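You operate a simulated robot arm through the tools that you are given. There is no shell and no other tool. Be economical: measure what you need, move in short steps, check, and stop when the job is done.

You are at the controls of a simulated robot arm. One attempt, no reset.

Task
Move the holed stopper from the crumb drawer to the red bench tray.
Fine: shut the drawer and set bench 2's speed dial to 15; then turn its isolator on again.
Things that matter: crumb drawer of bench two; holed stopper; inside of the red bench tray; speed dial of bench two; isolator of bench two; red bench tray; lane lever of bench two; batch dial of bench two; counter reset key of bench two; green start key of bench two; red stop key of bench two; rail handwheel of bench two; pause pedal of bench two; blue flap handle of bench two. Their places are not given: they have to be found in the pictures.

The check looks at the end state, three seconds after you hand in, the way a careful person would. Anything else that was tipped, shoved, dropped, spilled or broken makes it a failure. A push-on lid holds only when it is set on centred and level and pressed home; a screw cap is set on level and turned clockwise until tight.

Robot
A 7-joint arm with a two-finger parallel gripper, fixed in place. Base frame: the origin is at the foot of the arm, x ahead of it, y to its left, z up. Readings come in m, rad, newtons and seconds.
With the tool pointing down near the work surface it reaches from about 0.12 to 0.62 m from the base axis. Its first joint turns from -1.152 to 1.152 rad. Payload 2.4 kg.
The TCP is the grasp point between the finger pads, 0.03 m short of the fingertips. In the tool frame z runs along the fingers and y along their closing line. The gripper opens to 0.094 m. The fingers are 0.028 m wide and 0.01 m thick; the gripper's body (0.05 by 0.096 m) begins 0.055 m behind the TCP.
Orientation is that of the tool frame in the base frame, as a unit quaternion [x, y, z, w]. With the fingers straight down and closing along the base's y, the tool's x points along the base's -x, its y along +y and its z along -z.

Tools
- The arm moves only by the tool play_rows. Its argument "series" is a list of rows, each an object of numbers (a shift or turn left out is 0, a gripper value left out holds the last): "dx", "dy", "dz": the shift along the base's x, y, z in m; "rx", "ry", "rz": the turn, a rotation vector about the base's x, y, z in rad. In form: [{"dx": .., "dy": .., "dz": .., "rx": .., "ry": .., "rz": ..}, ...]. A call has 1 to 12 rows; each row is the pose to reach, as a shift and turn from the pose commanded when the call began. "gripper" is the opening, from 0 (shut) to 1 (fully open), set as the call begins (left out, the last holds). Each row takes 0.2 s and may step no farther than 0.05 m and 0.15 rad from the row before; otherwise, or with a gripper value out of range, the whole call is refused. A pose out of reach is approached as far as the arm can. The call stops where the force on the tool passes 40 N (or 10 N more than at its start, if that is more) or the arm is blocked; 0.2 s more then pass. The fingers move at their own pace (about 0.153 m/s each) and stop on an object; they squeeze with about 38 N. The grip force told is the motor's: it shows also when the fingers shut on nothing. Time passes only in rows, and 0.2 s behind the last, so rows that repeat a pose let the fingers close. The reply holds the time, the measured pose of the TCP, the force on the tool along the base axes, the opening and the grip force, in the units named above and with some noise.
- Cameras (640 x 400 px; columns grow to the right, rows downward): "scene" is fixed at [-0.0209, 0.459, 1.4316]; the picture's right is [-1.00, 0.01, 0.00], its down [0.01, 0.67, -0.74] and it looks along [-0.01, -0.74, -0.67] (base axes); focal length 295 px, centre (320, 200). "wrist" rides on the gripper at [-0.037, 0, -0.058] in the tool frame; the picture's right is [0.00, -1.00, 0.00], its down [0.97, 0.00, -0.24] and it looks along [0.24, 0.00, 0.97] (tool axes); focal length 218 px, centre (320, 200).
- capture(camera): a new picture of that camera. The clock stands still meanwhile.
- locate(camera, pixels): there is no depth. For up to 12 entries [column, row, z] of the newest picture of that camera ("zoom" is the newest enlarged one), the place [x, y] in the base frame at which the ray of that pixel passes the height z, good to about 0.003 m. The clock stands still meanwhile.
- zoom(camera, box): a new picture of the part [left, top, right, bottom] of that camera's present view, enlarged. The clock stands still meanwhile.
- finish_job(): hands the job in; it is judged then, once.

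Go step by step. Measure first, check grasps and placings, and put right what went wrong. The budget is 80 turns and 34 pictures, counting those below and the enlarged ones. Unless the task says otherwise, let go and move clear before handing in, and close with one line.

The tools are called after "Request:" as name(argument=value, ...) on one line, values as JSON. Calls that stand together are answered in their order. play_rows: Moves the arm, as the interface text tells. Its arguments: {"type":"object","properties":{"series":{"type":"array"},"gripper":{"type":"number"}},"required":["series"]} The other tools are called the same way: capture (camera) takes a picture; locate (camera, pixels) gives the place at which the rays of pixels pass given heights; zoom (camera, box) takes an enlarged picture of a part of a camera's view; finish_job () hands the job in.

At the start:

```text
time_s: 0.0
tool_pos: [0.4349, -0.0781, 1.0989]
ee_rot: [-0.001, 1.0, 0.0, 0.0]
force: [-0.5, -0.3, -0.2]
gripper_width: 0.0942
gripper_force: 0.1
```

scene: 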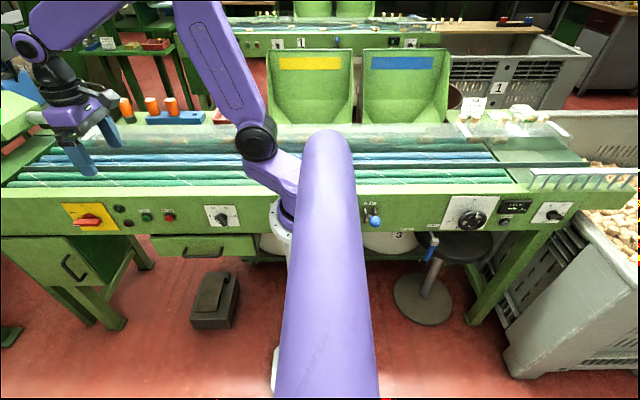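
wrist: 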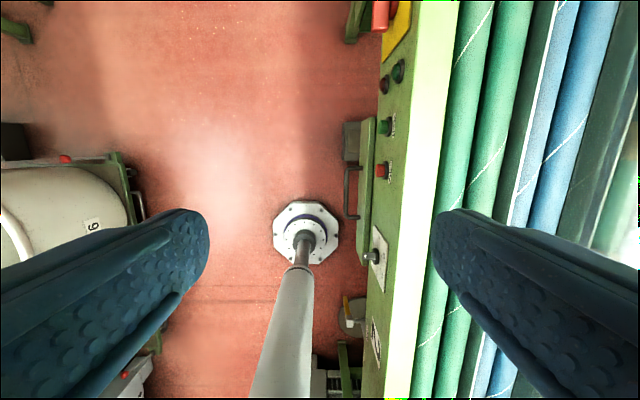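

The scene shows the bench with its panel facing me: a red/yellow isolator near (90,218), dials near (222,215), (470,215) and (552,212), and a drawer handle near (203,250). I'll zoom in to read the labels.

Request:
zoom(camera="scene", box=[50, 190, 270, 328])

Request:
zoom(camera="scene", box=[350, 165, 620, 334])

Request:
zoom(camera="scene", box=[0, 80, 260, 242])

```text
2.90 times, centred on (160, 259) of scene
```

zoom: 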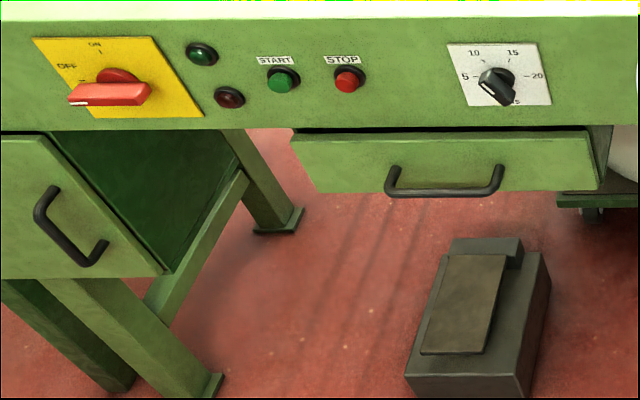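

```text
2.37 times, centred on (485, 250) of scene
```

zoom: 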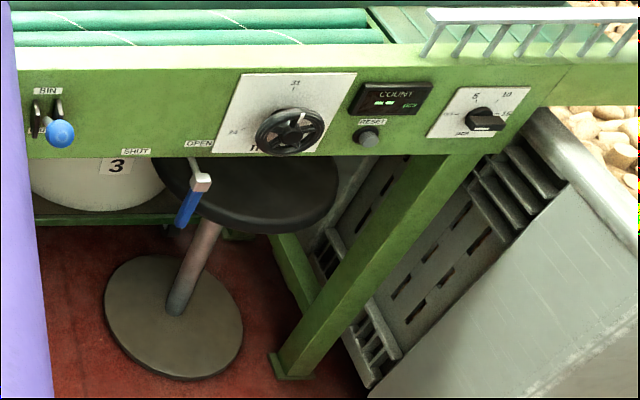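

```text
2.46 times, centred on (130, 161) of scene
```

zoom: 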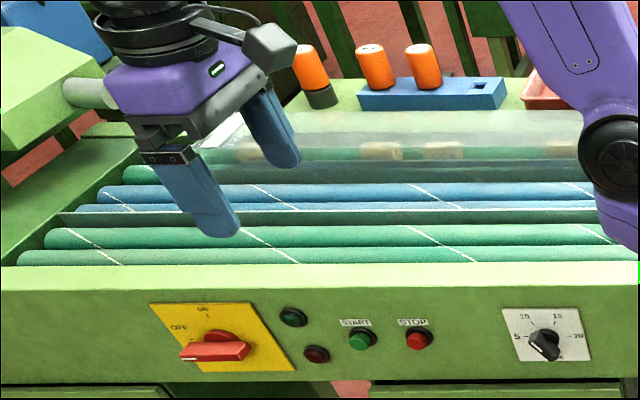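

The isolator handle points left to OFF and its lamps are dark. The dial at (222,215) reads 5–25 and looks like the speed dial, and something red at (220,117) may be the tray. Next I'll measure positions at likely heights.

Request:
capture(camera="wrist")

Request:
capture(camera="scene")

Request:
locate(camera="wrist", pixels=[[410, 100, 0.65], [458, 100, 0.65], [410, 100, 0.609], [374, 255, 0.55], [385, 127, 0.55], [350, 193, 0.45], [362, 193, 0.45], [376, 170, 0.55], [346, 193, 0.5]])

Request:
locate(camera="scene", pixels=[[222, 214, 0.55], [222, 214, 0.57], [90, 220, 0.55], [203, 200, 0.609], [203, 200, 0.65], [203, 250, 0.45], [203, 250, 0.5], [220, 117, 0.609], [220, 117, 0.65], [175, 117, 0.609], [203, 190, 0.65], [203, 240, 0.5]])

```text
28 pictures are left
```

wrist: 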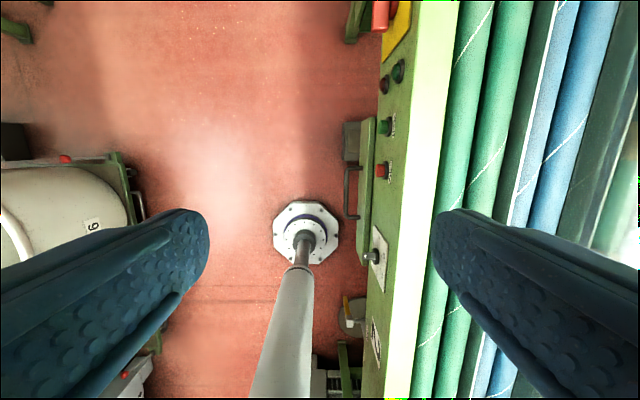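

```text
27 pictures are left
```

scene: 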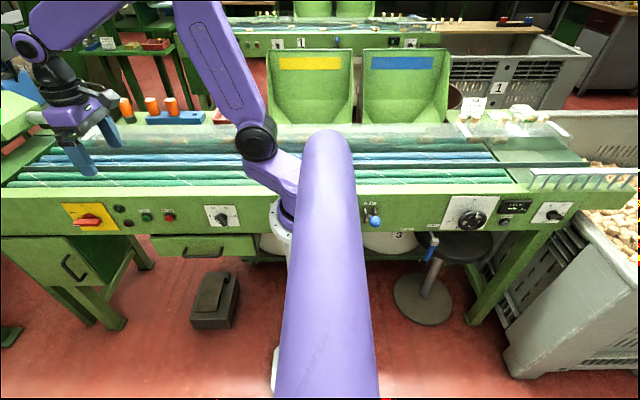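

```text
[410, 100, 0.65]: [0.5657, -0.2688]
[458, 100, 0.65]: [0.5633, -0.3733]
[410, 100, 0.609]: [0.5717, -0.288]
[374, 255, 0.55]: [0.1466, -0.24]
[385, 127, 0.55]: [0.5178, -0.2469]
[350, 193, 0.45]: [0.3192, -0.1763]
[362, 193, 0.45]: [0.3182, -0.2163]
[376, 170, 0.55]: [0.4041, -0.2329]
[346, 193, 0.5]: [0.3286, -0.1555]
```

```text
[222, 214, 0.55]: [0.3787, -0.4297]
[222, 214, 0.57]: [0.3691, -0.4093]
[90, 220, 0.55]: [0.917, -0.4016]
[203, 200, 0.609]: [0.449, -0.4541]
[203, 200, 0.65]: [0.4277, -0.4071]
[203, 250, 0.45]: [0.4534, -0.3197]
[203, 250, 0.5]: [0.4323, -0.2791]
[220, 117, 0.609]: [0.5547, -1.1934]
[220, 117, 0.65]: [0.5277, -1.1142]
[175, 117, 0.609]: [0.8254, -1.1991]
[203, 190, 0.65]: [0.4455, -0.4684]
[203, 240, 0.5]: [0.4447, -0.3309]
```

Triangulating between the two views puts the dial at about (0.27, -0.185, 0.78), the drawer handle at about (0.36, -0.155, 0.646) and the isolator at about (0.69, -0.19, 0.77). I'll move the wrist camera over the bench to find the tray.

Request:
play_rows(series=[{"dx": -0.02, "dy": -0.04}, {"dx": -0.04, "dy": -0.08}, {"dx": -0.06, "dy": -0.12}, {"dx": -0.08, "dy": -0.16}, {"dx": -0.1, "dy": -0.2}, {"dx": -0.1, "dy": -0.24}, {"dx": -0.1, "dy": -0.27}])

Request:
capture(camera="wrist")

Request:
capture(camera="scene")

```text
time_s: 1.6
tool_pos: [0.3311, -0.348, 1.0967]
ee_rot: [0.0, 1.0, 0.0, 0.0]
force: [-0.5, 0.4, -0.1]
gripper_width: 0.094
gripper_force: 0.0
```

```text
26 pictures are left
```

wrist: 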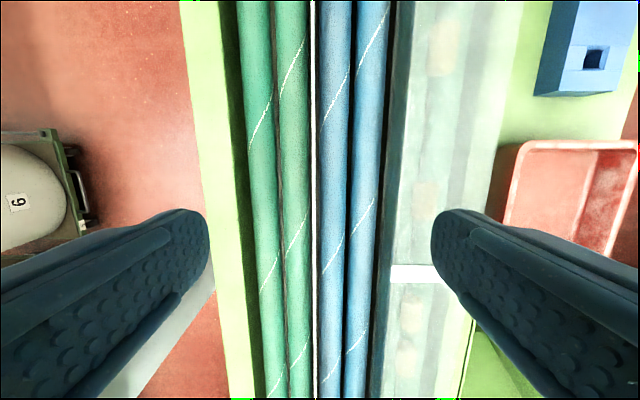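

```text
25 pictures are left
```

scene: 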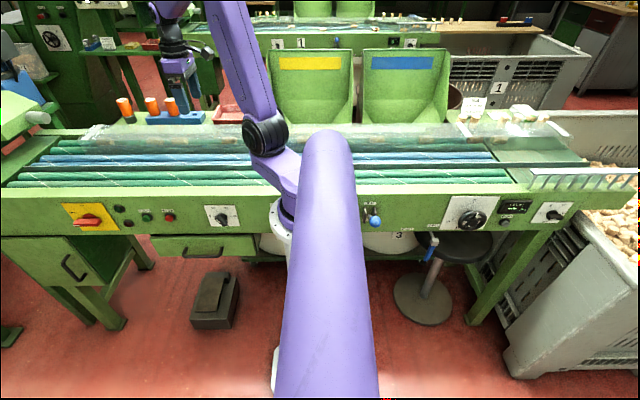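

The red tray shows in wrist at (500–635, 140–260) and in scene at (213–243, 105–123). I'll measure it.

Request:
locate(camera="wrist", pixels=[[520, 143, 0.7], [520, 143, 0.8], [632, 145, 0.7], [632, 145, 0.8], [505, 222, 0.8], [570, 190, 0.75], [240, 200, 0.8]])

Request:
zoom(camera="scene", box=[150, 70, 270, 145])

Request:
locate(camera="scene", pixels=[[213, 122, 0.7], [213, 122, 0.8], [217, 107, 0.8], [217, 107, 0.7]])

```text
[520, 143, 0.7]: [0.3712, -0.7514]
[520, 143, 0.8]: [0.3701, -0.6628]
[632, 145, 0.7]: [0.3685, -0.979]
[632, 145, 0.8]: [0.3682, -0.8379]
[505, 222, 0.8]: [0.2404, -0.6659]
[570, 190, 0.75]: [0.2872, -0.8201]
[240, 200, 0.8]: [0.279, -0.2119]
```

```text
5.33 times, centred on (210, 108) of scene
```

zoom: 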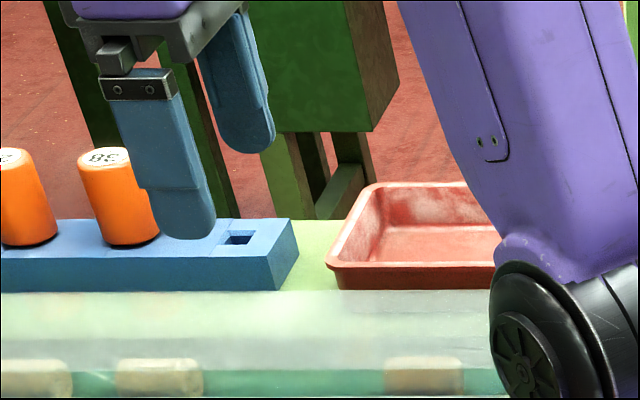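

```text
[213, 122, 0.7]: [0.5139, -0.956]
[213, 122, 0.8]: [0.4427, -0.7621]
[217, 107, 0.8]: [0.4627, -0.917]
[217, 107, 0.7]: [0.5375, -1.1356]
```

Triangulated, the tray rim is at z≈0.9, with x from 0.2 to 0.37 and y from -0.58 to -0.71. Now I'll pull back over the free floor in front of the drawer and tip the tool to horizontal, facing the bench, to see the panel and drawer close up.

Request:
play_rows(series=[{"dy": 0.05}, {"dy": 0.1}, {"dy": 0.15}, {"dy": 0.2}, {"dx": 0.01, "dy": 0.25}, {"dx": 0.02, "dy": 0.3}, {"dx": 0.03, "dy": 0.35}, {"dx": 0.04, "dy": 0.39}])

Request:
play_rows(series=[{"dz": -0.02, "rx": -0.14}, {"dz": -0.04, "rx": -0.28}, {"dz": -0.06, "rx": -0.42}, {"dz": -0.08, "rx": -0.56}, {"dz": -0.1, "rx": -0.7}, {"dz": -0.12, "rx": -0.84}, {"dz": -0.14, "rx": -0.98}, {"dz": -0.16, "rx": -1.12}, {"dz": -0.18, "rx": -1.26}, {"dz": -0.2, "rx": -1.4}, {"dz": -0.22, "rx": -1.5}, {"dz": -0.24, "rx": -1.5708}])

Request:
capture(camera="wrist")

Request:
capture(camera="scene")

```text
refused: row 5 steps farther than a row can; nothing moved
```

```text
time_s: 3.7
tool_pos: [0.3336, -0.3475, 0.9223]
ee_rot: [0.0, 0.798, -0.603, 0.001]
force: [-3.5, 8.0, 26.0]
gripper_width: 0.0815
gripper_force: 0.0
stopped in row 10: the force on the tool passed its limit (the readings are from after the stop); the commanded pose is now the measured one
```

```text
23 pictures are left
```

wrist: 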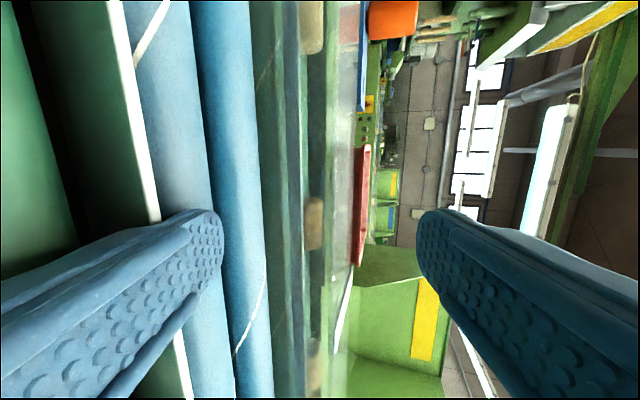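

```text
22 pictures are left
```

scene: 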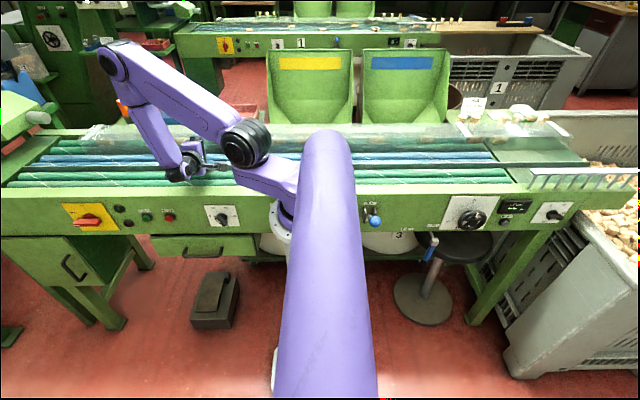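

The first call was refused and the second ran anyway, from the wrong place, so the lower finger pressed lightly on the rollers (26 N). I shouldn't have sent both together. I'll lift straight up now and send dependent moves one at a time.

Request:
play_rows(series=[{"dz": 0.03}, {"dz": 0.07}, {"dz": 0.11}, {"dz": 0.15}, {"dz": 0.18}])

```text
time_s: 4.9
tool_pos: [0.3361, -0.3465, 1.1004]
ee_rot: [-0.002, 0.801, -0.599, 0.002]
force: [0.1, -0.3, 0.5]
gripper_width: 0.0939
gripper_force: 0.1
```

The arm is clear and reads no force. I'll pull back over the floor at height, keeping this tilt.

Request:
play_rows(series=[{"dy": 0.045}, {"dy": 0.09}, {"dy": 0.135}, {"dy": 0.18}, {"dx": 0.01, "dy": 0.225}, {"dx": 0.02, "dy": 0.27}, {"dx": 0.02, "dy": 0.315}, {"dx": 0.02, "dy": 0.36}])

Request:
capture(camera="scene")

```text
time_s: 6.7
tool_pos: [0.3544, 0.0128, 1.0975]
ee_rot: [-0.001, 0.8, -0.6, 0.003]
force: [-0.2, 0.4, 0.4]
gripper_width: 0.0942
gripper_force: 0.0
```

```text
21 pictures are left
```

scene: 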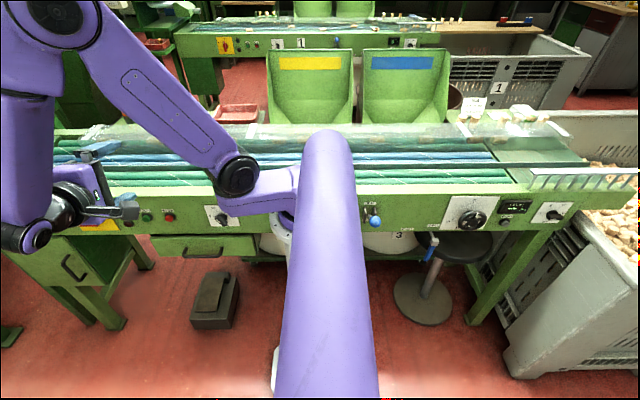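

The rollers look undisturbed. I'll descend in front of the bench (TCP y≈0.03) to z≈0.75 and finish the tilt to horizontal.

Request:
play_rows(series=[{"dz": -0.04, "rx": -0.1}, {"dz": -0.08, "rx": -0.2}, {"dz": -0.12, "rx": -0.28}, {"dz": -0.16, "rx": -0.28}, {"dz": -0.2, "rx": -0.28}, {"dz": -0.24, "rx": -0.28}, {"dz": -0.28, "rx": -0.28}, {"dz": -0.32, "rx": -0.28}, {"dz": -0.34, "rx": -0.28}])

Request:
capture(camera="wrist")

```text
time_s: 8.7
tool_pos: [0.3535, 0.0127, 0.7579]
ee_rot: [-0.001, 0.709, -0.705, 0.0]
force: [-0.9, -0.1, -0.1]
gripper_width: 0.094
gripper_force: 0.0
```

```text
20 pictures are left
```

wrist: 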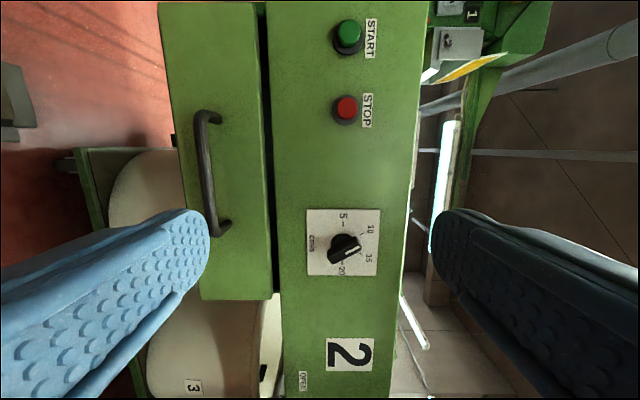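

The drawer handle at (208,170), the STOP and START keys, and the dial at (343,245) all show, with the bench numbered "2". I'll zoom in on the dial and the handle.

Request:
zoom(camera="wrist", box=[295, 200, 391, 280])

Request:
locate(camera="wrist", pixels=[[343, 243, 0.785], [203, 118, 0.65], [222, 232, 0.65]])

```text
5.00 times, centred on (343, 240) of wrist
```

zoom: 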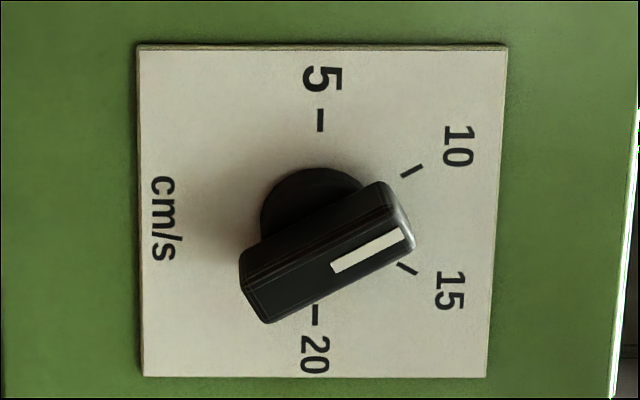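

```text
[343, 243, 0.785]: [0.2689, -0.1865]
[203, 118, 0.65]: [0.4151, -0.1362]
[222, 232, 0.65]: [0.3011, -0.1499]
```

The dial's white mark points at 10, and 15 lies 60° clockwise from it. The handle bar spans x≈0.30–0.415 at z≈0.645, y≈-0.145. I'll drop to handle height and approach it with the gripper open.

Request:
play_rows(series=[{"dz": -0.04}, {"dz": -0.08}, {"dx": 0.005, "dz": -0.113}, {"dx": 0.005, "dy": -0.04, "dz": -0.113}, {"dx": 0.005, "dy": -0.08, "dz": -0.113}], gripper=0.7)

Request:
capture(camera="wrist")

```text
time_s: 9.9
tool_pos: [0.3609, -0.0648, 0.6874]
ee_rot: [-0.002, 0.71, -0.704, 0.002]
force: [0.5, 0.6, -0.1]
gripper_width: 0.0657
gripper_force: 0.0
out of reach, approached as far as the arm can: row 2, 3, 4, 5
```

```text
18 pictures are left
```

wrist: 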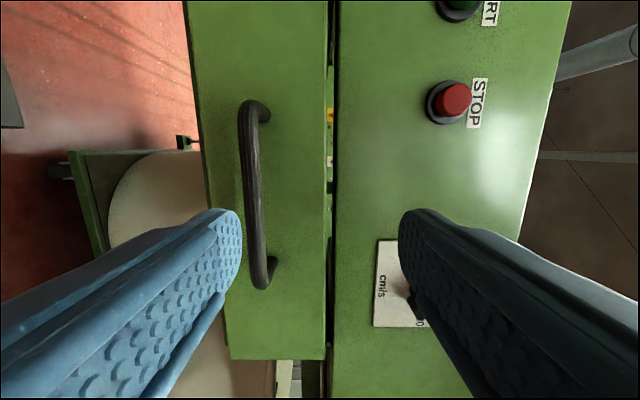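

At horizontal the arm can't go below z≈0.687, so I'll point the tool about 20° downward to reach the handle bar (about y -0.152, z 0.640) and check where I am.

Request:
play_rows(series=[{"rx": 0.12}, {"rx": 0.24}, {"rx": 0.35}, {"rx": 0.35}], gripper=0.53)

```text
time_s: 10.9
tool_pos: [0.3575, -0.0668, 0.688]
ee_rot: [-0.001, 0.821, -0.571, 0.001]
force: [0.8, 0.0, -0.6]
gripper_width: 0.0498
gripper_force: 0.1
```

The pose is steady at (0.3575, -0.067, 0.688), tilted 20° down. I'll line up and advance along the tool axis onto the bar.

Request:
play_rows(series=[{"dy": -0.01, "dz": -0.021}, {"dy": -0.03, "dz": -0.029}, {"dy": -0.05, "dz": -0.036}, {"dy": -0.062, "dz": -0.041}])

Request:
capture(camera="wrist")

```text
time_s: 11.9
tool_pos: [0.3583, -0.1299, 0.6461]
ee_rot: [-0.001, 0.821, -0.571, 0.001]
force: [0.1, -0.9, 0.5]
gripper_width: 0.0499
gripper_force: 0.0
```

```text
17 pictures are left
```

wrist: 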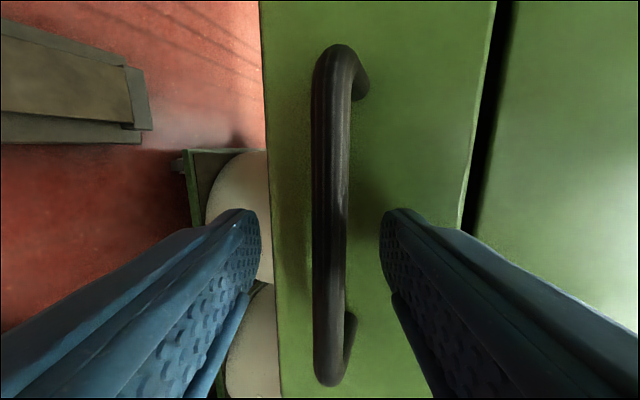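

The bar is centred between the fingers, at columns 313–347. I'll advance 10 mm and grip.

Request:
play_rows(series=[{"dy": -0.01, "dz": -0.0035}])

Request:
play_rows(series=[{}, {}, {}], gripper=0)

```text
time_s: 12.3
tool_pos: [0.3578, -0.1368, 0.6432]
ee_rot: [-0.002, 0.82, -0.572, 0.003]
force: [-11.6, 34.6, 12.4]
gripper_width: 0.0498
gripper_force: 0.1
```

```text
time_s: 13.1
tool_pos: [0.359, -0.1401, 0.6449]
ee_rot: [-0.001, 0.818, -0.575, 0.002]
force: [7.6, -3.5, 35.4]
gripper_width: 0.0164
gripper_force: 45.4
```

The handle is gripped: the opening holds at 16 mm with 45 N. I'll pull the drawer out toward +y.

Request:
play_rows(series=[{"dy": 0.01, "dz": -0.002}, {"dy": 0.025, "dz": -0.002}, {"dy": 0.04, "dz": -0.002}, {"dy": 0.06, "dz": -0.002}, {"dy": 0.08, "dz": -0.002}])

```text
time_s: 13.4
tool_pos: [0.3602, -0.1352, 0.6436]
ee_rot: [-0.002, 0.816, -0.578, 0.002]
force: [-1.6, 1.9, 3.0]
gripper_width: 0.0161
gripper_force: 44.9
stopped in row 1: the force on the tool passed its limit (the readings are from after the stop); the commanded pose is now the measured one
```

The preload has relaxed. I'll continue pulling gently.

Request:
play_rows(series=[{"dy": 0.01}, {"dy": 0.02}, {"dy": 0.03}, {"dy": 0.04}, {"dy": 0.055}, {"dy": 0.07}, {"dy": 0.085}, {"dy": 0.1}])

```text
time_s: 15.2
tool_pos: [0.3596, -0.0336, 0.6448]
ee_rot: [-0.001, 0.816, -0.578, 0.003]
force: [-10.3, -1.3, 5.0]
gripper_width: 0.0161
gripper_force: 44.9
```

The drawer is about 0.10 m out and moving freely. I'll pull a bit more.

Request:
play_rows(series=[{"dy": 0.02}, {"dy": 0.04}, {"dy": 0.06}, {"dy": 0.075}, {"dy": 0.09}])

Request:
capture(camera="scene")

```text
time_s: 16.4
tool_pos: [0.3604, 0.0511, 0.6459]
ee_rot: [0.0, 0.813, -0.582, 0.001]
force: [6.0, -37.1, 15.2]
gripper_width: 0.0165
gripper_force: 44.8
```

```text
16 pictures are left
```

scene: 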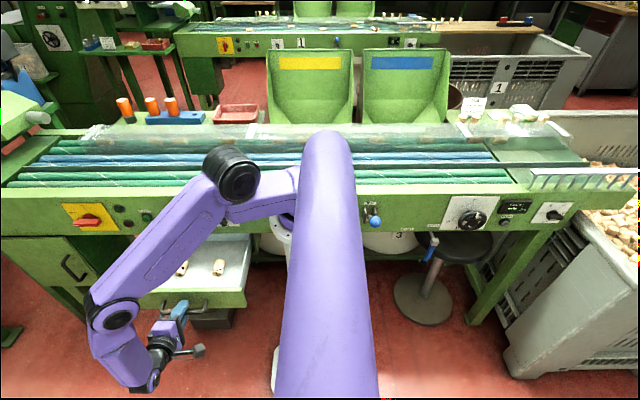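

The drawer is open to its stop (−37 N), and I can see stoppers in it at (183,268) and (218,266). I'll release and back off along the tool axis.

Request:
play_rows(series=[{}, {}, {"dy": 0.03, "dz": 0.011}, {"dy": 0.06, "dz": 0.022}, {"dy": 0.06, "dz": 0.07}, {"dy": 0.06, "dz": 0.12}, {"dy": 0.06, "dz": 0.17}, {"dy": 0.06, "dz": 0.2}], gripper=0.7)

```text
time_s: 18.2
tool_pos: [0.3594, 0.113, 0.8464]
ee_rot: [0.0, 0.816, -0.578, 0.003]
force: [0.3, 0.0, 0.2]
gripper_width: 0.0659
gripper_force: 0.0
```

I'm clear. Now I'll turn the tool to point straight down above the open drawer.

Request:
play_rows(series=[{"rx": 0.14, "dy": -0.01, "dz": 0.01}, {"rx": 0.28, "dy": -0.03, "dz": 0.03}, {"rx": 0.42, "dy": -0.05, "dz": 0.04}, {"rx": 0.56, "dy": -0.07, "dz": 0.05}, {"rx": 0.7, "dy": -0.09, "dz": 0.06}, {"rx": 0.84, "dy": -0.11, "dz": 0.07}, {"rx": 0.98, "dy": -0.13, "dz": 0.07}, {"rx": 1.12, "dy": -0.15, "dz": 0.07}, {"rx": 1.235, "dy": -0.17, "dz": 0.07}], gripper=1)

Request:
capture(camera="wrist")

```text
time_s: 20.2
tool_pos: [0.3601, -0.0557, 0.9139]
ee_rot: [0.004, 1.0, 0.001, 0.004]
force: [0.4, 0.4, -0.6]
gripper_width: 0.0941
gripper_force: 0.1
```

```text
15 pictures are left
```

wrist: 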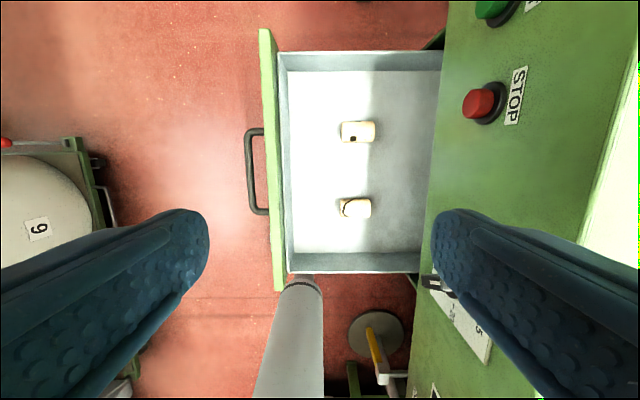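

Two stoppers lie in the drawer, at (358,132) and (355,208), and one has a dark spot. I'll zoom in to tell them apart.

Request:
zoom(camera="wrist", box=[310, 100, 430, 230])

Request:
locate(camera="wrist", pixels=[[342, 132, 0.62], [375, 132, 0.62], [358, 121, 0.62], [358, 143, 0.62], [355, 208, 0.62], [265, 160, 0.69], [280, 160, 0.69], [440, 160, 0.69], [290, 60, 0.69], [290, 270, 0.69], [352, 138, 0.62]])

```text
3.08 times, centred on (370, 165) of wrist
```

zoom: 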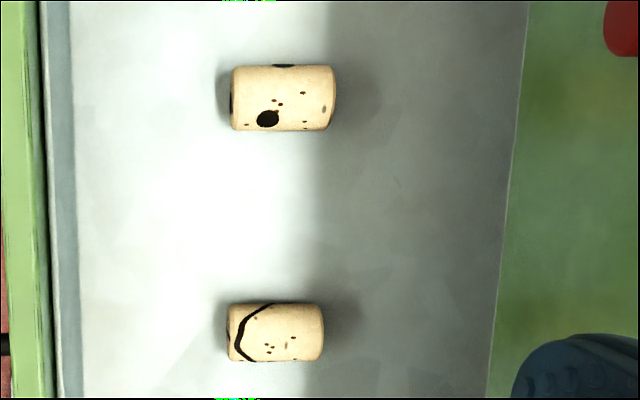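

```text
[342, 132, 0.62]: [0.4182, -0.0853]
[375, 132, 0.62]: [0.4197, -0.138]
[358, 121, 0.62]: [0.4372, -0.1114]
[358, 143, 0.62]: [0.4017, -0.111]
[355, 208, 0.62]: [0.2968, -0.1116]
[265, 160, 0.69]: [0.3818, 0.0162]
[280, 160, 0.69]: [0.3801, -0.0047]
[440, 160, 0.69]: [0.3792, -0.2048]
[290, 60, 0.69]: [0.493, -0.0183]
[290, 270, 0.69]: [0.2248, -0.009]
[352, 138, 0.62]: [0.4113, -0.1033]
```

The upper stopper at (358,132) has the holes; the lower one only has a crack. Its centre is about (0.4195, -0.1115) and its axis lies along y. I'll yaw 90° so the fingers close along x, and move above it.

Request:
play_rows(series=[{"rz": 0.145, "dx": 0.006, "dy": -0.005, "dz": -0.01}, {"rz": 0.29, "dx": 0.012, "dy": -0.01, "dz": -0.02}, {"rz": 0.435, "dx": 0.018, "dy": -0.015, "dz": -0.03}, {"rz": 0.58, "dx": 0.024, "dy": -0.02, "dz": -0.04}, {"rz": 0.725, "dx": 0.03, "dy": -0.025, "dz": -0.05}, {"rz": 0.87, "dx": 0.036, "dy": -0.03, "dz": -0.06}, {"rz": 1.015, "dx": 0.042, "dy": -0.035, "dz": -0.07}, {"rz": 1.16, "dx": 0.048, "dy": -0.04, "dz": -0.08}, {"rz": 1.305, "dx": 0.054, "dy": -0.045, "dz": -0.09}, {"rz": 1.45, "dx": 0.0595, "dy": -0.05, "dz": -0.1}, {"rz": 1.5708, "dx": 0.0595, "dy": -0.056, "dz": -0.114}], gripper=0.7)

Request:
capture(camera="wrist")

```text
time_s: 22.6
tool_pos: [0.419, -0.1104, 0.7992]
ee_rot: [0.708, -0.706, -0.004, -0.001]
force: [-0.2, -0.8, -0.2]
gripper_width: 0.0659
gripper_force: 0.1
```

```text
13 pictures are left
```

wrist: 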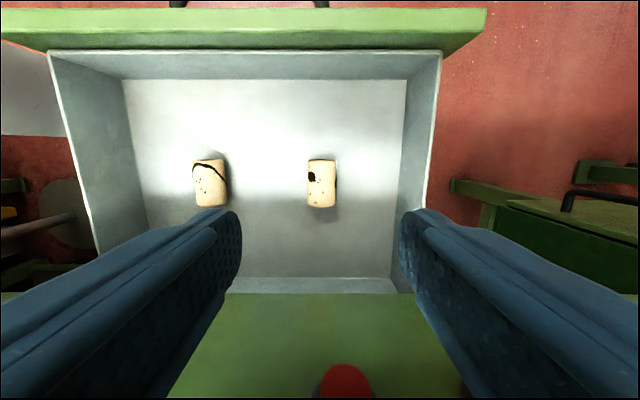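

The holed stopper at (321,183) lines up in column with the gripper centre. I'll check its position from this new view.

Request:
locate(camera="wrist", pixels=[[321, 160, 0.62], [321, 206, 0.62], [308, 183, 0.62], [335, 183, 0.62], [210, 183, 0.62], [321, 293, 0.7]])

```text
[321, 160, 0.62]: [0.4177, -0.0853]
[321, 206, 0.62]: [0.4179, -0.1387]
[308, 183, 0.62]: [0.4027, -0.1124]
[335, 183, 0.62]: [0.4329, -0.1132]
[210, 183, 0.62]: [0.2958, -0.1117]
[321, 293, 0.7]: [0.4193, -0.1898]
```

That confirms the centre at (0.418, -0.112) with a diameter of about 30 mm. I'll descend around it.

Request:
play_rows(series=[{"dz": -0.04}, {"dz": -0.08}, {"dz": -0.12, "dy": -0.001}, {"dz": -0.14, "dy": -0.001}, {"dz": -0.155, "dy": -0.001}, {"dz": -0.16, "dy": -0.001}])

```text
time_s: 23.1
tool_pos: [0.4224, -0.1112, 0.7729]
ee_rot: [-0.7, 0.714, 0.0, 0.005]
force: [-18.2, 8.9, 46.2]
gripper_width: 0.0659
gripper_force: 0.1
stopped in row 2: the force on the tool passed its limit (the readings are from after the stop); the commanded pose is now the measured one
```

Something blocked the descent at z=0.773 with about 46 N upward. I'll raise slightly and look before doing anything else.

Request:
play_rows(series=[{"dz": 0.015}, {"dz": 0.027}])

Request:
zoom(camera="scene", box=[60, 100, 300, 340])

```text
time_s: 23.6
tool_pos: [0.4225, -0.113, 0.799]
ee_rot: [-0.703, 0.711, -0.001, 0.004]
force: [0.3, 0.1, -0.1]
gripper_width: 0.0658
gripper_force: 0.1
```

```text
1.67 times, centred on (180, 220) of scene
```

zoom: 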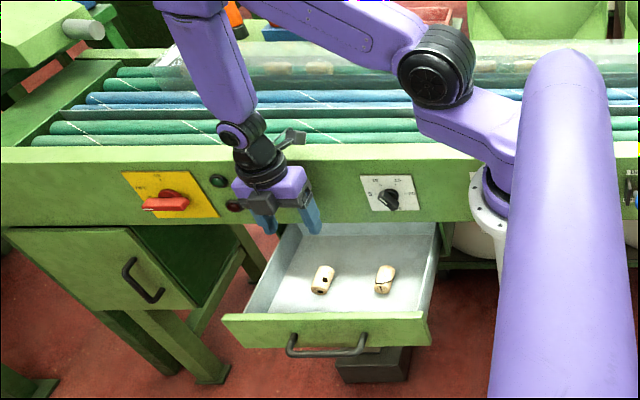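

A grey tab on the tool's +x side, at zoom (290,137), now faces the bench and caught its top edge. Leaning the tool's top back about 23° toward +y should clear it while the fingers still close along x. I'll tilt, then descend.

Request:
play_rows(series=[{"rx": -0.14, "dx": -0.004, "dy": 0.009}, {"rx": -0.28, "dx": -0.004, "dy": 0.009}, {"rx": -0.4, "dx": -0.004, "dy": 0.009}, {"rx": -0.4, "dx": -0.004, "dy": 0.009, "dz": -0.03}, {"rx": -0.4, "dx": -0.004, "dy": 0.009, "dz": -0.06}, {"rx": -0.4, "dx": -0.004, "dy": 0.009, "dz": -0.09}, {"rx": -0.4, "dx": -0.004, "dy": 0.009, "dz": -0.12}, {"rx": -0.4, "dx": -0.004, "dy": 0.009, "dz": -0.14}, {"rx": -0.4, "dx": -0.004, "dy": 0.009, "dz": -0.155}])

```text
time_s: 25.6
tool_pos: [0.4189, -0.1017, 0.6428]
ee_rot: [-0.689, 0.697, -0.143, -0.135]
force: [-2.7, 1.3, 14.1]
gripper_width: 0.067
gripper_force: 1.3
out of reach, approached as far as the arm can: row 1
```

I've reached grasp depth with a light touch (14 N), so I'll raise 3 mm and close.

Request:
play_rows(series=[{"dz": 0.003}, {"dz": 0.003}, {"dz": 0.003}, {"dz": 0.003}], gripper=0.15)

```text
time_s: 26.6
tool_pos: [0.4179, -0.1029, 0.6459]
ee_rot: [-0.689, 0.698, -0.142, -0.135]
force: [-0.5, -0.2, 0.5]
gripper_width: 0.0281
gripper_force: 38.0
```

The stopper is gripped at 28 mm with 38 N. I'll lift it clear and check.

Request:
play_rows(series=[{"dz": 0.04}, {"dz": 0.08}, {"dz": 0.12, "dy": 0.01}, {"dz": 0.16, "dy": 0.02}, {"dz": 0.2, "dy": 0.02}, {"dz": 0.24, "dy": 0.02}, {"dz": 0.28, "dy": 0.02}, {"dz": 0.32, "dy": 0.02}, {"dz": 0.36, "dy": 0.02}, {"dz": 0.4, "dy": 0.02}, {"dz": 0.44, "dy": 0.02}])

Request:
capture(camera="wrist")

```text
time_s: 29.1
tool_pos: [0.4202, -0.0822, 1.0878]
ee_rot: [-0.689, 0.697, -0.142, -0.135]
force: [-1.2, -0.1, 0.6]
gripper_width: 0.0283
gripper_force: 37.5
```

```text
11 pictures are left
```

wrist: 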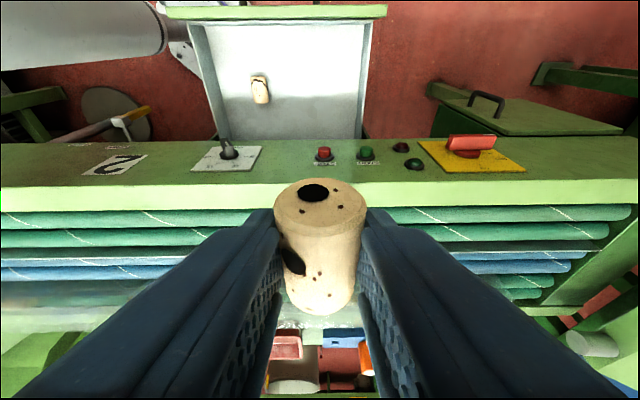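

The holed stopper is held firmly and its holes are visible. I'll carry it at height toward the tray centre, about (0.29, -0.63).

Request:
play_rows(series=[{"dx": -0.0108, "dy": -0.044}, {"dx": -0.0216, "dy": -0.088}, {"dx": -0.0324, "dy": -0.132}, {"dx": -0.0432, "dy": -0.176}, {"dx": -0.054, "dy": -0.22}, {"dx": -0.0648, "dy": -0.264}, {"dx": -0.0756, "dy": -0.308}, {"dx": -0.0864, "dy": -0.352}, {"dx": -0.0972, "dy": -0.396}, {"dx": -0.108, "dy": -0.44}, {"dx": -0.119, "dy": -0.484}, {"dx": -0.13, "dy": -0.53}])

Request:
capture(camera="scene")

```text
time_s: 31.6
tool_pos: [0.2904, -0.6122, 1.0858]
ee_rot: [-0.689, 0.698, -0.141, -0.134]
force: [1.1, -0.1, -0.3]
gripper_width: 0.0282
gripper_force: 37.8
```

```text
10 pictures are left
```

scene: 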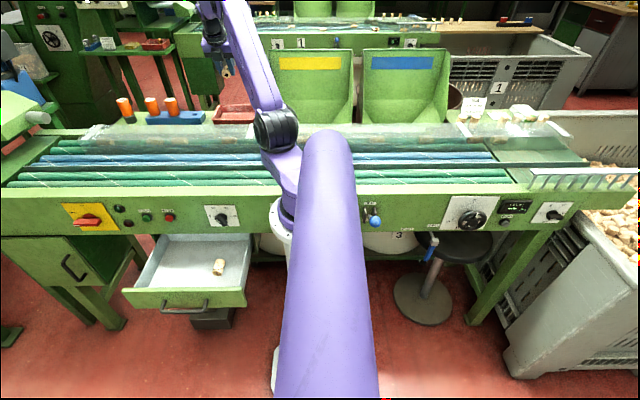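

The arm reaches there with the stopper held. I'll check the tray under the gripper with the wrist camera.

Request:
capture(camera="wrist")

Request:
locate(camera="scene", pixels=[[214, 122, 0.89], [256, 122, 0.89], [220, 105, 0.89], [235, 117, 0.87]])

```text
9 pictures are left
```

wrist: 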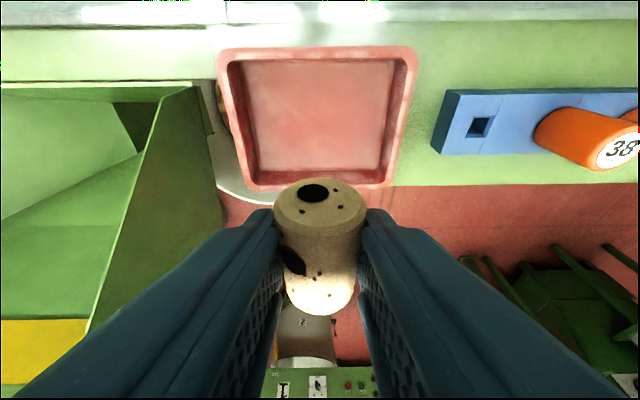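

```text
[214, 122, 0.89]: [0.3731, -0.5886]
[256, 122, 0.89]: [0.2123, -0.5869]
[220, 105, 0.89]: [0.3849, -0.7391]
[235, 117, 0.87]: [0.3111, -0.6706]
```

The tray's inside spans (235–400, 62–175) in wrist. I'll measure it.

Request:
locate(camera="wrist", pixels=[[316, 115, 0.87], [245, 115, 0.87], [390, 115, 0.87], [316, 65, 0.87], [316, 168, 0.87], [218, 60, 0.89], [415, 60, 0.89], [316, 187, 0.89]])

```text
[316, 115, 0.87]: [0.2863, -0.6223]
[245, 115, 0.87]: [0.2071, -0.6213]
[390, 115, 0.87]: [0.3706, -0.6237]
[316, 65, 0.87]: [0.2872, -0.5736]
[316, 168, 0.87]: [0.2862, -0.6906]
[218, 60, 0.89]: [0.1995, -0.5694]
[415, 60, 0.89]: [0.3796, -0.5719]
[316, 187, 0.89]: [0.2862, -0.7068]
```

The tray's inside centre is about (0.287, -0.632). I'll descend to just above its floor.

Request:
play_rows(series=[{"dx": -0.003, "dy": -0.011, "dz": -0.03}, {"dx": -0.003, "dy": -0.011, "dz": -0.07}, {"dx": -0.003, "dy": -0.011, "dz": -0.11}, {"dx": -0.003, "dy": -0.011, "dz": -0.14}, {"dx": -0.003, "dy": -0.011, "dz": -0.155}, {"dx": -0.003, "dy": -0.011, "dz": -0.165}])

Request:
capture(camera="wrist")

```text
time_s: 33.0
tool_pos: [0.2865, -0.6242, 0.9202]
ee_rot: [-0.69, 0.697, -0.142, -0.135]
force: [-0.4, -0.2, 0.2]
gripper_width: 0.0283
gripper_force: 38.1
```

```text
8 pictures are left
```

wrist: 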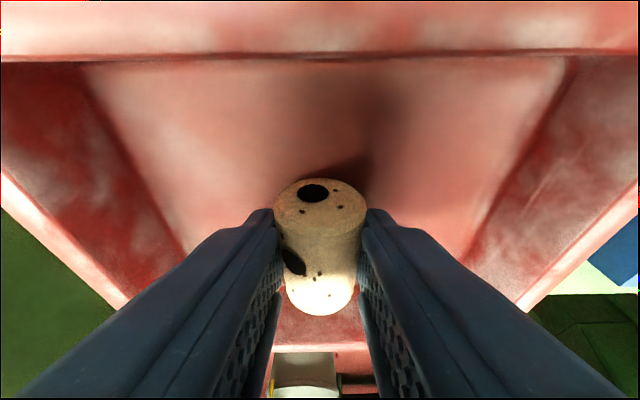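

The stopper is inside the tray walls and just above the floor. I'll lower it in small steps until it touches.

Request:
play_rows(series=[{"dz": -0.003}, {"dz": -0.006}, {"dz": -0.009}, {"dz": -0.012}])

```text
time_s: 34.0
tool_pos: [0.2888, -0.6253, 0.9126]
ee_rot: [-0.689, 0.696, -0.147, -0.137]
force: [-1.1, 3.3, 23.3]
gripper_width: 0.0281
gripper_force: 38.0
```

It touches at 23 N. I'll ease up 3 mm, release, and retreat along the tool axis.

Request:
play_rows(series=[{"dz": 0.003}, {"dz": 0.003}])

Request:
play_rows(series=[{}, {}, {"dy": 0.008, "dz": 0.02}, {"dy": 0.02, "dz": 0.05}, {"dy": 0.035, "dz": 0.09}, {"dy": 0.05, "dz": 0.13}, {"dy": 0.06, "dz": 0.175}], gripper=0.6)

Request:
capture(camera="wrist")

```text
time_s: 34.6
tool_pos: [0.2866, -0.6238, 0.913]
ee_rot: [-0.689, 0.697, -0.144, -0.135]
force: [1.7, -4.6, 14.9]
gripper_width: 0.0283
gripper_force: 38.4
```

```text
time_s: 36.2
tool_pos: [0.2855, -0.5615, 1.0886]
ee_rot: [-0.69, 0.697, -0.141, -0.134]
force: [-0.9, 0.8, -0.5]
gripper_width: 0.0566
gripper_force: 0.0
```

```text
7 pictures are left
```

wrist: 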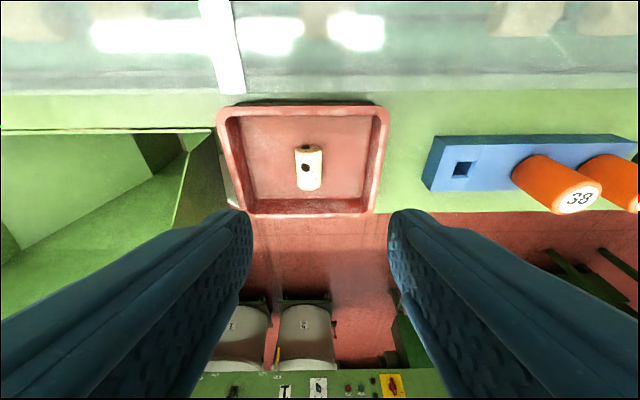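

The holed stopper sits in the middle of the red tray at (308,167). Next I'll bring the arm back in front of the drawer, with the gripper closed, to push it shut.

Request:
play_rows(series=[{"dx": 0.006, "dy": 0.048}, {"dx": 0.012, "dy": 0.096}, {"dx": 0.018, "dy": 0.144}, {"dx": 0.024, "dy": 0.192}, {"dx": 0.03, "dy": 0.24}, {"dx": 0.036, "dy": 0.288}, {"dx": 0.042, "dy": 0.336}, {"dx": 0.048, "dy": 0.384}, {"dx": 0.054, "dy": 0.432}, {"dx": 0.06, "dy": 0.48}, {"dx": 0.066, "dy": 0.528}, {"dx": 0.072, "dy": 0.576}], gripper=0)

Request:
play_rows(series=[{"dy": 0.045}, {"dy": 0.09, "rx": -0.1}, {"dy": 0.13, "rx": -0.24, "dz": -0.01}, {"dy": 0.14, "rx": -0.38, "dz": -0.04}, {"dy": 0.14, "rx": -0.52, "dz": -0.08}, {"dy": 0.14, "rx": -0.66, "dz": -0.12}, {"dy": 0.14, "rx": -0.8, "dz": -0.16}, {"dy": 0.14, "rx": -0.83, "dz": -0.2}, {"dy": 0.14, "rx": -0.83, "dz": -0.24}])

```text
time_s: 38.9
tool_pos: [0.3549, 0.014, 1.0884]
ee_rot: [-0.688, 0.698, -0.142, -0.136]
force: [-0.1, 0.8, 0.5]
gripper_width: 0.0003
gripper_force: 33.1
```

```text
time_s: 40.9
tool_pos: [0.3591, 0.1538, 0.846]
ee_rot: [-0.577, 0.58, -0.412, -0.401]
force: [-0.2, -0.2, 0.4]
gripper_width: 0.0
gripper_force: 33.1
```

Now I'll descend in front of the drawer face, just above the handle.

Request:
play_rows(series=[{"dz": -0.04}, {"dz": -0.08}, {"dz": -0.12}, {"dz": -0.15}, {"dz": -0.162}, {"dz": -0.162}])

```text
time_s: 42.2
tool_pos: [0.3584, 0.1532, 0.686]
ee_rot: [-0.577, 0.581, -0.411, -0.401]
force: [0.3, -0.2, 0.3]
gripper_width: 0.0
gripper_force: 33.4
```

Reading is (0.358, 0.153, 0.686), as intended. I'll push toward −y.

Request:
play_rows(series=[{"dy": -0.04}, {"dy": -0.08}, {"dy": -0.1}, {"dy": -0.115}, {"dy": -0.13}, {"dy": -0.145}, {"dy": -0.16}, {"dy": -0.175}, {"dy": -0.19}, {"dy": -0.205}, {"dy": -0.22}, {"dy": -0.235}])

```text
time_s: 44.9
tool_pos: [0.3575, -0.083, 0.6845]
ee_rot: [-0.576, 0.58, -0.412, -0.402]
force: [-1.4, 1.2, 0.2]
gripper_width: 0.0001
gripper_force: 33.0
```

Request:
play_rows(series=[{"dy": -0.015}, {"dy": -0.03}, {"dy": -0.04}, {"dy": -0.05}, {"dy": -0.055}, {"dy": -0.06}, {"dy": -0.065}, {"dy": -0.07}, {"dy": -0.075}])

```text
time_s: 46.5
tool_pos: [0.3588, -0.1446, 0.6846]
ee_rot: [-0.579, 0.579, -0.412, -0.399]
force: [-0.9, 6.4, 0.1]
gripper_width: 0.0001
gripper_force: 32.9
stopped in row 8: the force on the tool passed its limit (the readings are from after the stop); the commanded pose is now the measured one
```

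The drawer stopped hard at tip y≈-0.173, which matches the closed face. I'll back off, rise to dial height and level the tool.

Request:
play_rows(series=[{"dy": 0.04}, {"dy": 0.08, "dz": 0.01}, {"dy": 0.1, "dz": 0.04}, {"dy": 0.1, "dz": 0.08, "rx": -0.1}, {"dx": -0.03, "dy": 0.1, "dz": 0.103, "rx": -0.2}, {"dx": -0.06, "dy": 0.1, "dz": 0.103, "rx": -0.3}, {"dx": -0.091, "dy": 0.1, "dz": 0.103, "rx": -0.341}], gripper=0.6)

Request:
capture(camera="wrist")

```text
time_s: 48.1
tool_pos: [0.2683, -0.046, 0.7862]
ee_rot: [0.503, -0.501, 0.504, 0.492]
force: [0.3, 0.4, 0.0]
gripper_width: 0.0566
gripper_force: 0.0
```

```text
6 pictures are left
```

wrist: 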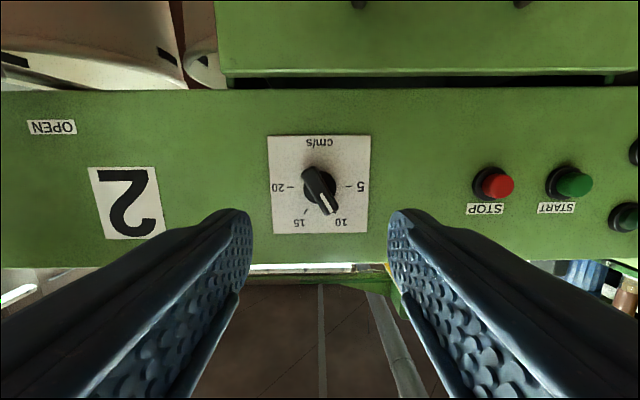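

In this view, which is upside-down, the dial is centred on the gripper axis at (319,186). The pointer is at 10, 30° off vertical toward +x. I'll turn the wrist 30° to match the bar and advance around the knob.

Request:
play_rows(series=[{"ry": 0.14}, {"ry": 0.28}, {"ry": 0.42}, {"ry": 0.5236}, {"ry": 0.5236, "dy": -0.04}, {"ry": 0.5236, "dy": -0.08}, {"ry": 0.5236, "dy": -0.095}, {"ry": 0.5236, "dy": -0.104}])

```text
time_s: 49.9
tool_pos: [0.268, -0.149, 0.7876]
ee_rot: [0.617, -0.356, 0.356, 0.605]
force: [-0.9, -0.6, 0.4]
gripper_width: 0.0564
gripper_force: 0.0
```

The pose is right and nothing is touching. I'll close on the knob.

Request:
play_rows(series=[{}, {}, {}], gripper=0.05)

```text
time_s: 50.7
tool_pos: [0.2697, -0.1484, 0.7861]
ee_rot: [0.618, -0.356, 0.358, 0.602]
force: [16.5, 7.8, -8.8]
gripper_width: 0.0158
gripper_force: 9.8
```

I've gripped the knob with a slight sideways offset. I'll recentre by about 2 mm and turn it 60° clockwise (ry −1.047).

Request:
play_rows(series=[{"dx": 0.0018, "dz": -0.001}, {"dx": 0.0018, "dz": -0.001, "ry": -0.1}, {"dx": 0.0018, "dz": -0.001, "ry": -0.22}, {"dx": 0.0018, "dz": -0.001, "ry": -0.34}, {"dx": 0.0018, "dz": -0.001, "ry": -0.46}, {"dx": 0.0018, "dz": -0.001, "ry": -0.58}, {"dx": 0.0018, "dz": -0.001, "ry": -0.7}, {"dx": 0.0018, "dz": -0.001, "ry": -0.82}, {"dx": 0.0018, "dz": -0.001, "ry": -0.94}, {"dx": 0.0018, "dz": -0.001, "ry": -1.03}, {"dx": 0.0018, "dz": -0.001, "ry": -1.047}], gripper=0)

```text
time_s: 52.4
tool_pos: [0.2681, -0.1478, 0.7866]
ee_rot: [0.449, -0.549, 0.553, 0.437]
force: [-0.3, 8.9, -1.1]
gripper_width: 0.0139
gripper_force: 45.1
stopped in row 8: the force on the tool passed its limit (the readings are from after the stop); the commanded pose is now the measured one
```

A lateral force stopped it at about 42° of turn, and the force has since relaxed. I'll turn the remaining ~17.6° from here.

Request:
play_rows(series=[{"ry": -0.08}, {"ry": -0.16}, {"ry": -0.24}, {"ry": -0.307}, {"ry": -0.307}])

```text
time_s: 53.6
tool_pos: [0.2691, -0.1468, 0.7869]
ee_rot: [0.359, -0.61, 0.615, 0.349]
force: [-15.6, 26.2, -2.9]
gripper_width: 0.0139
gripper_force: 44.9
```

The tool is now at the 15 angle (−30°). I'll release, back straight out, and check.

Request:
play_rows(series=[{}, {}, {"dy": 0.03}, {"dy": 0.07}, {"dy": 0.1}], gripper=0.7)

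Request:
zoom(camera="wrist", box=[220, 110, 420, 250])

```text
time_s: 54.8
tool_pos: [0.2688, -0.0487, 0.7852]
ee_rot: [0.359, -0.61, 0.614, 0.35]
force: [0.0, -0.4, 0.3]
gripper_width: 0.0659
gripper_force: 0.0
```

```text
2.86 times, centred on (320, 180) of wrist
```

zoom: 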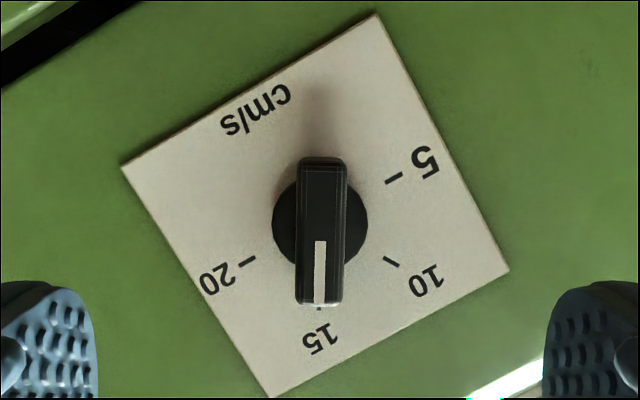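

The mark is exactly on 15 and the drawer is shut. Next is the isolator at x≈0.69: I'll slide along +x at a safe distance while turning the wrist so the fingers close vertically.

Request:
play_rows(series=[{"dy": 0.02, "dx": 0.03, "ry": -0.13}, {"dy": 0.03, "dx": 0.07, "ry": -0.26}, {"dy": 0.03, "dx": 0.11, "ry": -0.39}, {"dy": 0.03, "dx": 0.15, "ry": -0.52}, {"dy": 0.03, "dx": 0.19, "ry": -0.65}, {"dy": 0.03, "dx": 0.23, "ry": -0.78}, {"dy": 0.03, "dx": 0.27, "ry": -0.91}, {"dy": 0.03, "dx": 0.31, "ry": -1.047}, {"dy": 0.03, "dx": 0.34, "ry": -1.047}])

Request:
capture(camera="wrist")

```text
time_s: 56.8
tool_pos: [0.5695, -0.0267, 0.8059]
ee_rot: [0.004, -0.702, 0.712, -0.002]
force: [0.5, -1.7, 0.1]
gripper_width: 0.0657
gripper_force: 0.0
out of reach, approached as far as the arm can: row 8, 9
```

```text
4 pictures are left
```

wrist: 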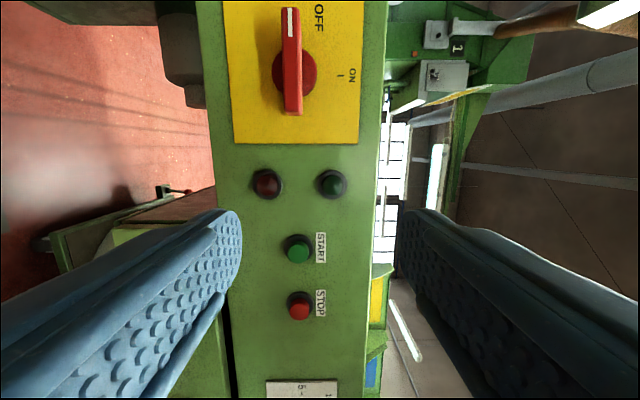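

With the tool square to the panel, x>0.57 is out of reach. Combining both views puts the isolator hub at about (0.668, 0.786), with its 70 mm bar along x at y≈-0.158. I'll yaw the tool 30° outward, close the fingers, and push the near end of the bar down, which is clockwise toward ON.

Request:
play_rows(series=[{"rz": 0.13, "dx": 0.0}, {"rz": 0.26, "dy": -0.01, "dz": 0.009}, {"rz": 0.39, "dx": 0.01, "dy": -0.025, "dz": 0.009}, {"rz": 0.5236, "dx": 0.0175, "dy": -0.043, "dz": 0.012}, {"rz": 0.5236, "dx": 0.0175, "dy": -0.043, "dz": 0.012}], gripper=0)

```text
time_s: 58.0
tool_pos: [0.587, -0.07, 0.8155]
ee_rot: [0.187, -0.678, 0.686, -0.187]
force: [0.3, -0.9, 0.5]
gripper_width: 0.0
gripper_force: 33.3
```

The pose is reached. I'll advance above the near end of the bar, where I expect no contact.

Request:
play_rows(series=[{"dx": 0.02, "dy": -0.0345}, {"dx": 0.035, "dy": -0.06}, {"dx": 0.04, "dy": -0.069}, {"dx": 0.04, "dy": -0.069}])

Request:
capture(camera="wrist")

```text
time_s: 59.0
tool_pos: [0.6287, -0.1385, 0.815]
ee_rot: [0.187, -0.676, 0.688, -0.187]
force: [-0.4, -1.1, 0.5]
gripper_width: 0.0001
gripper_force: 33.4
```

```text
3 pictures are left
```

wrist: 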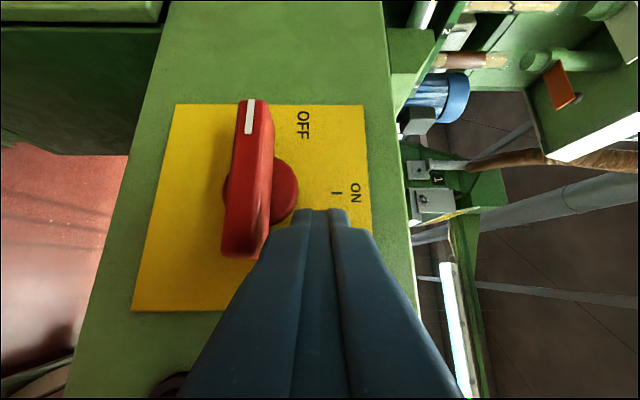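

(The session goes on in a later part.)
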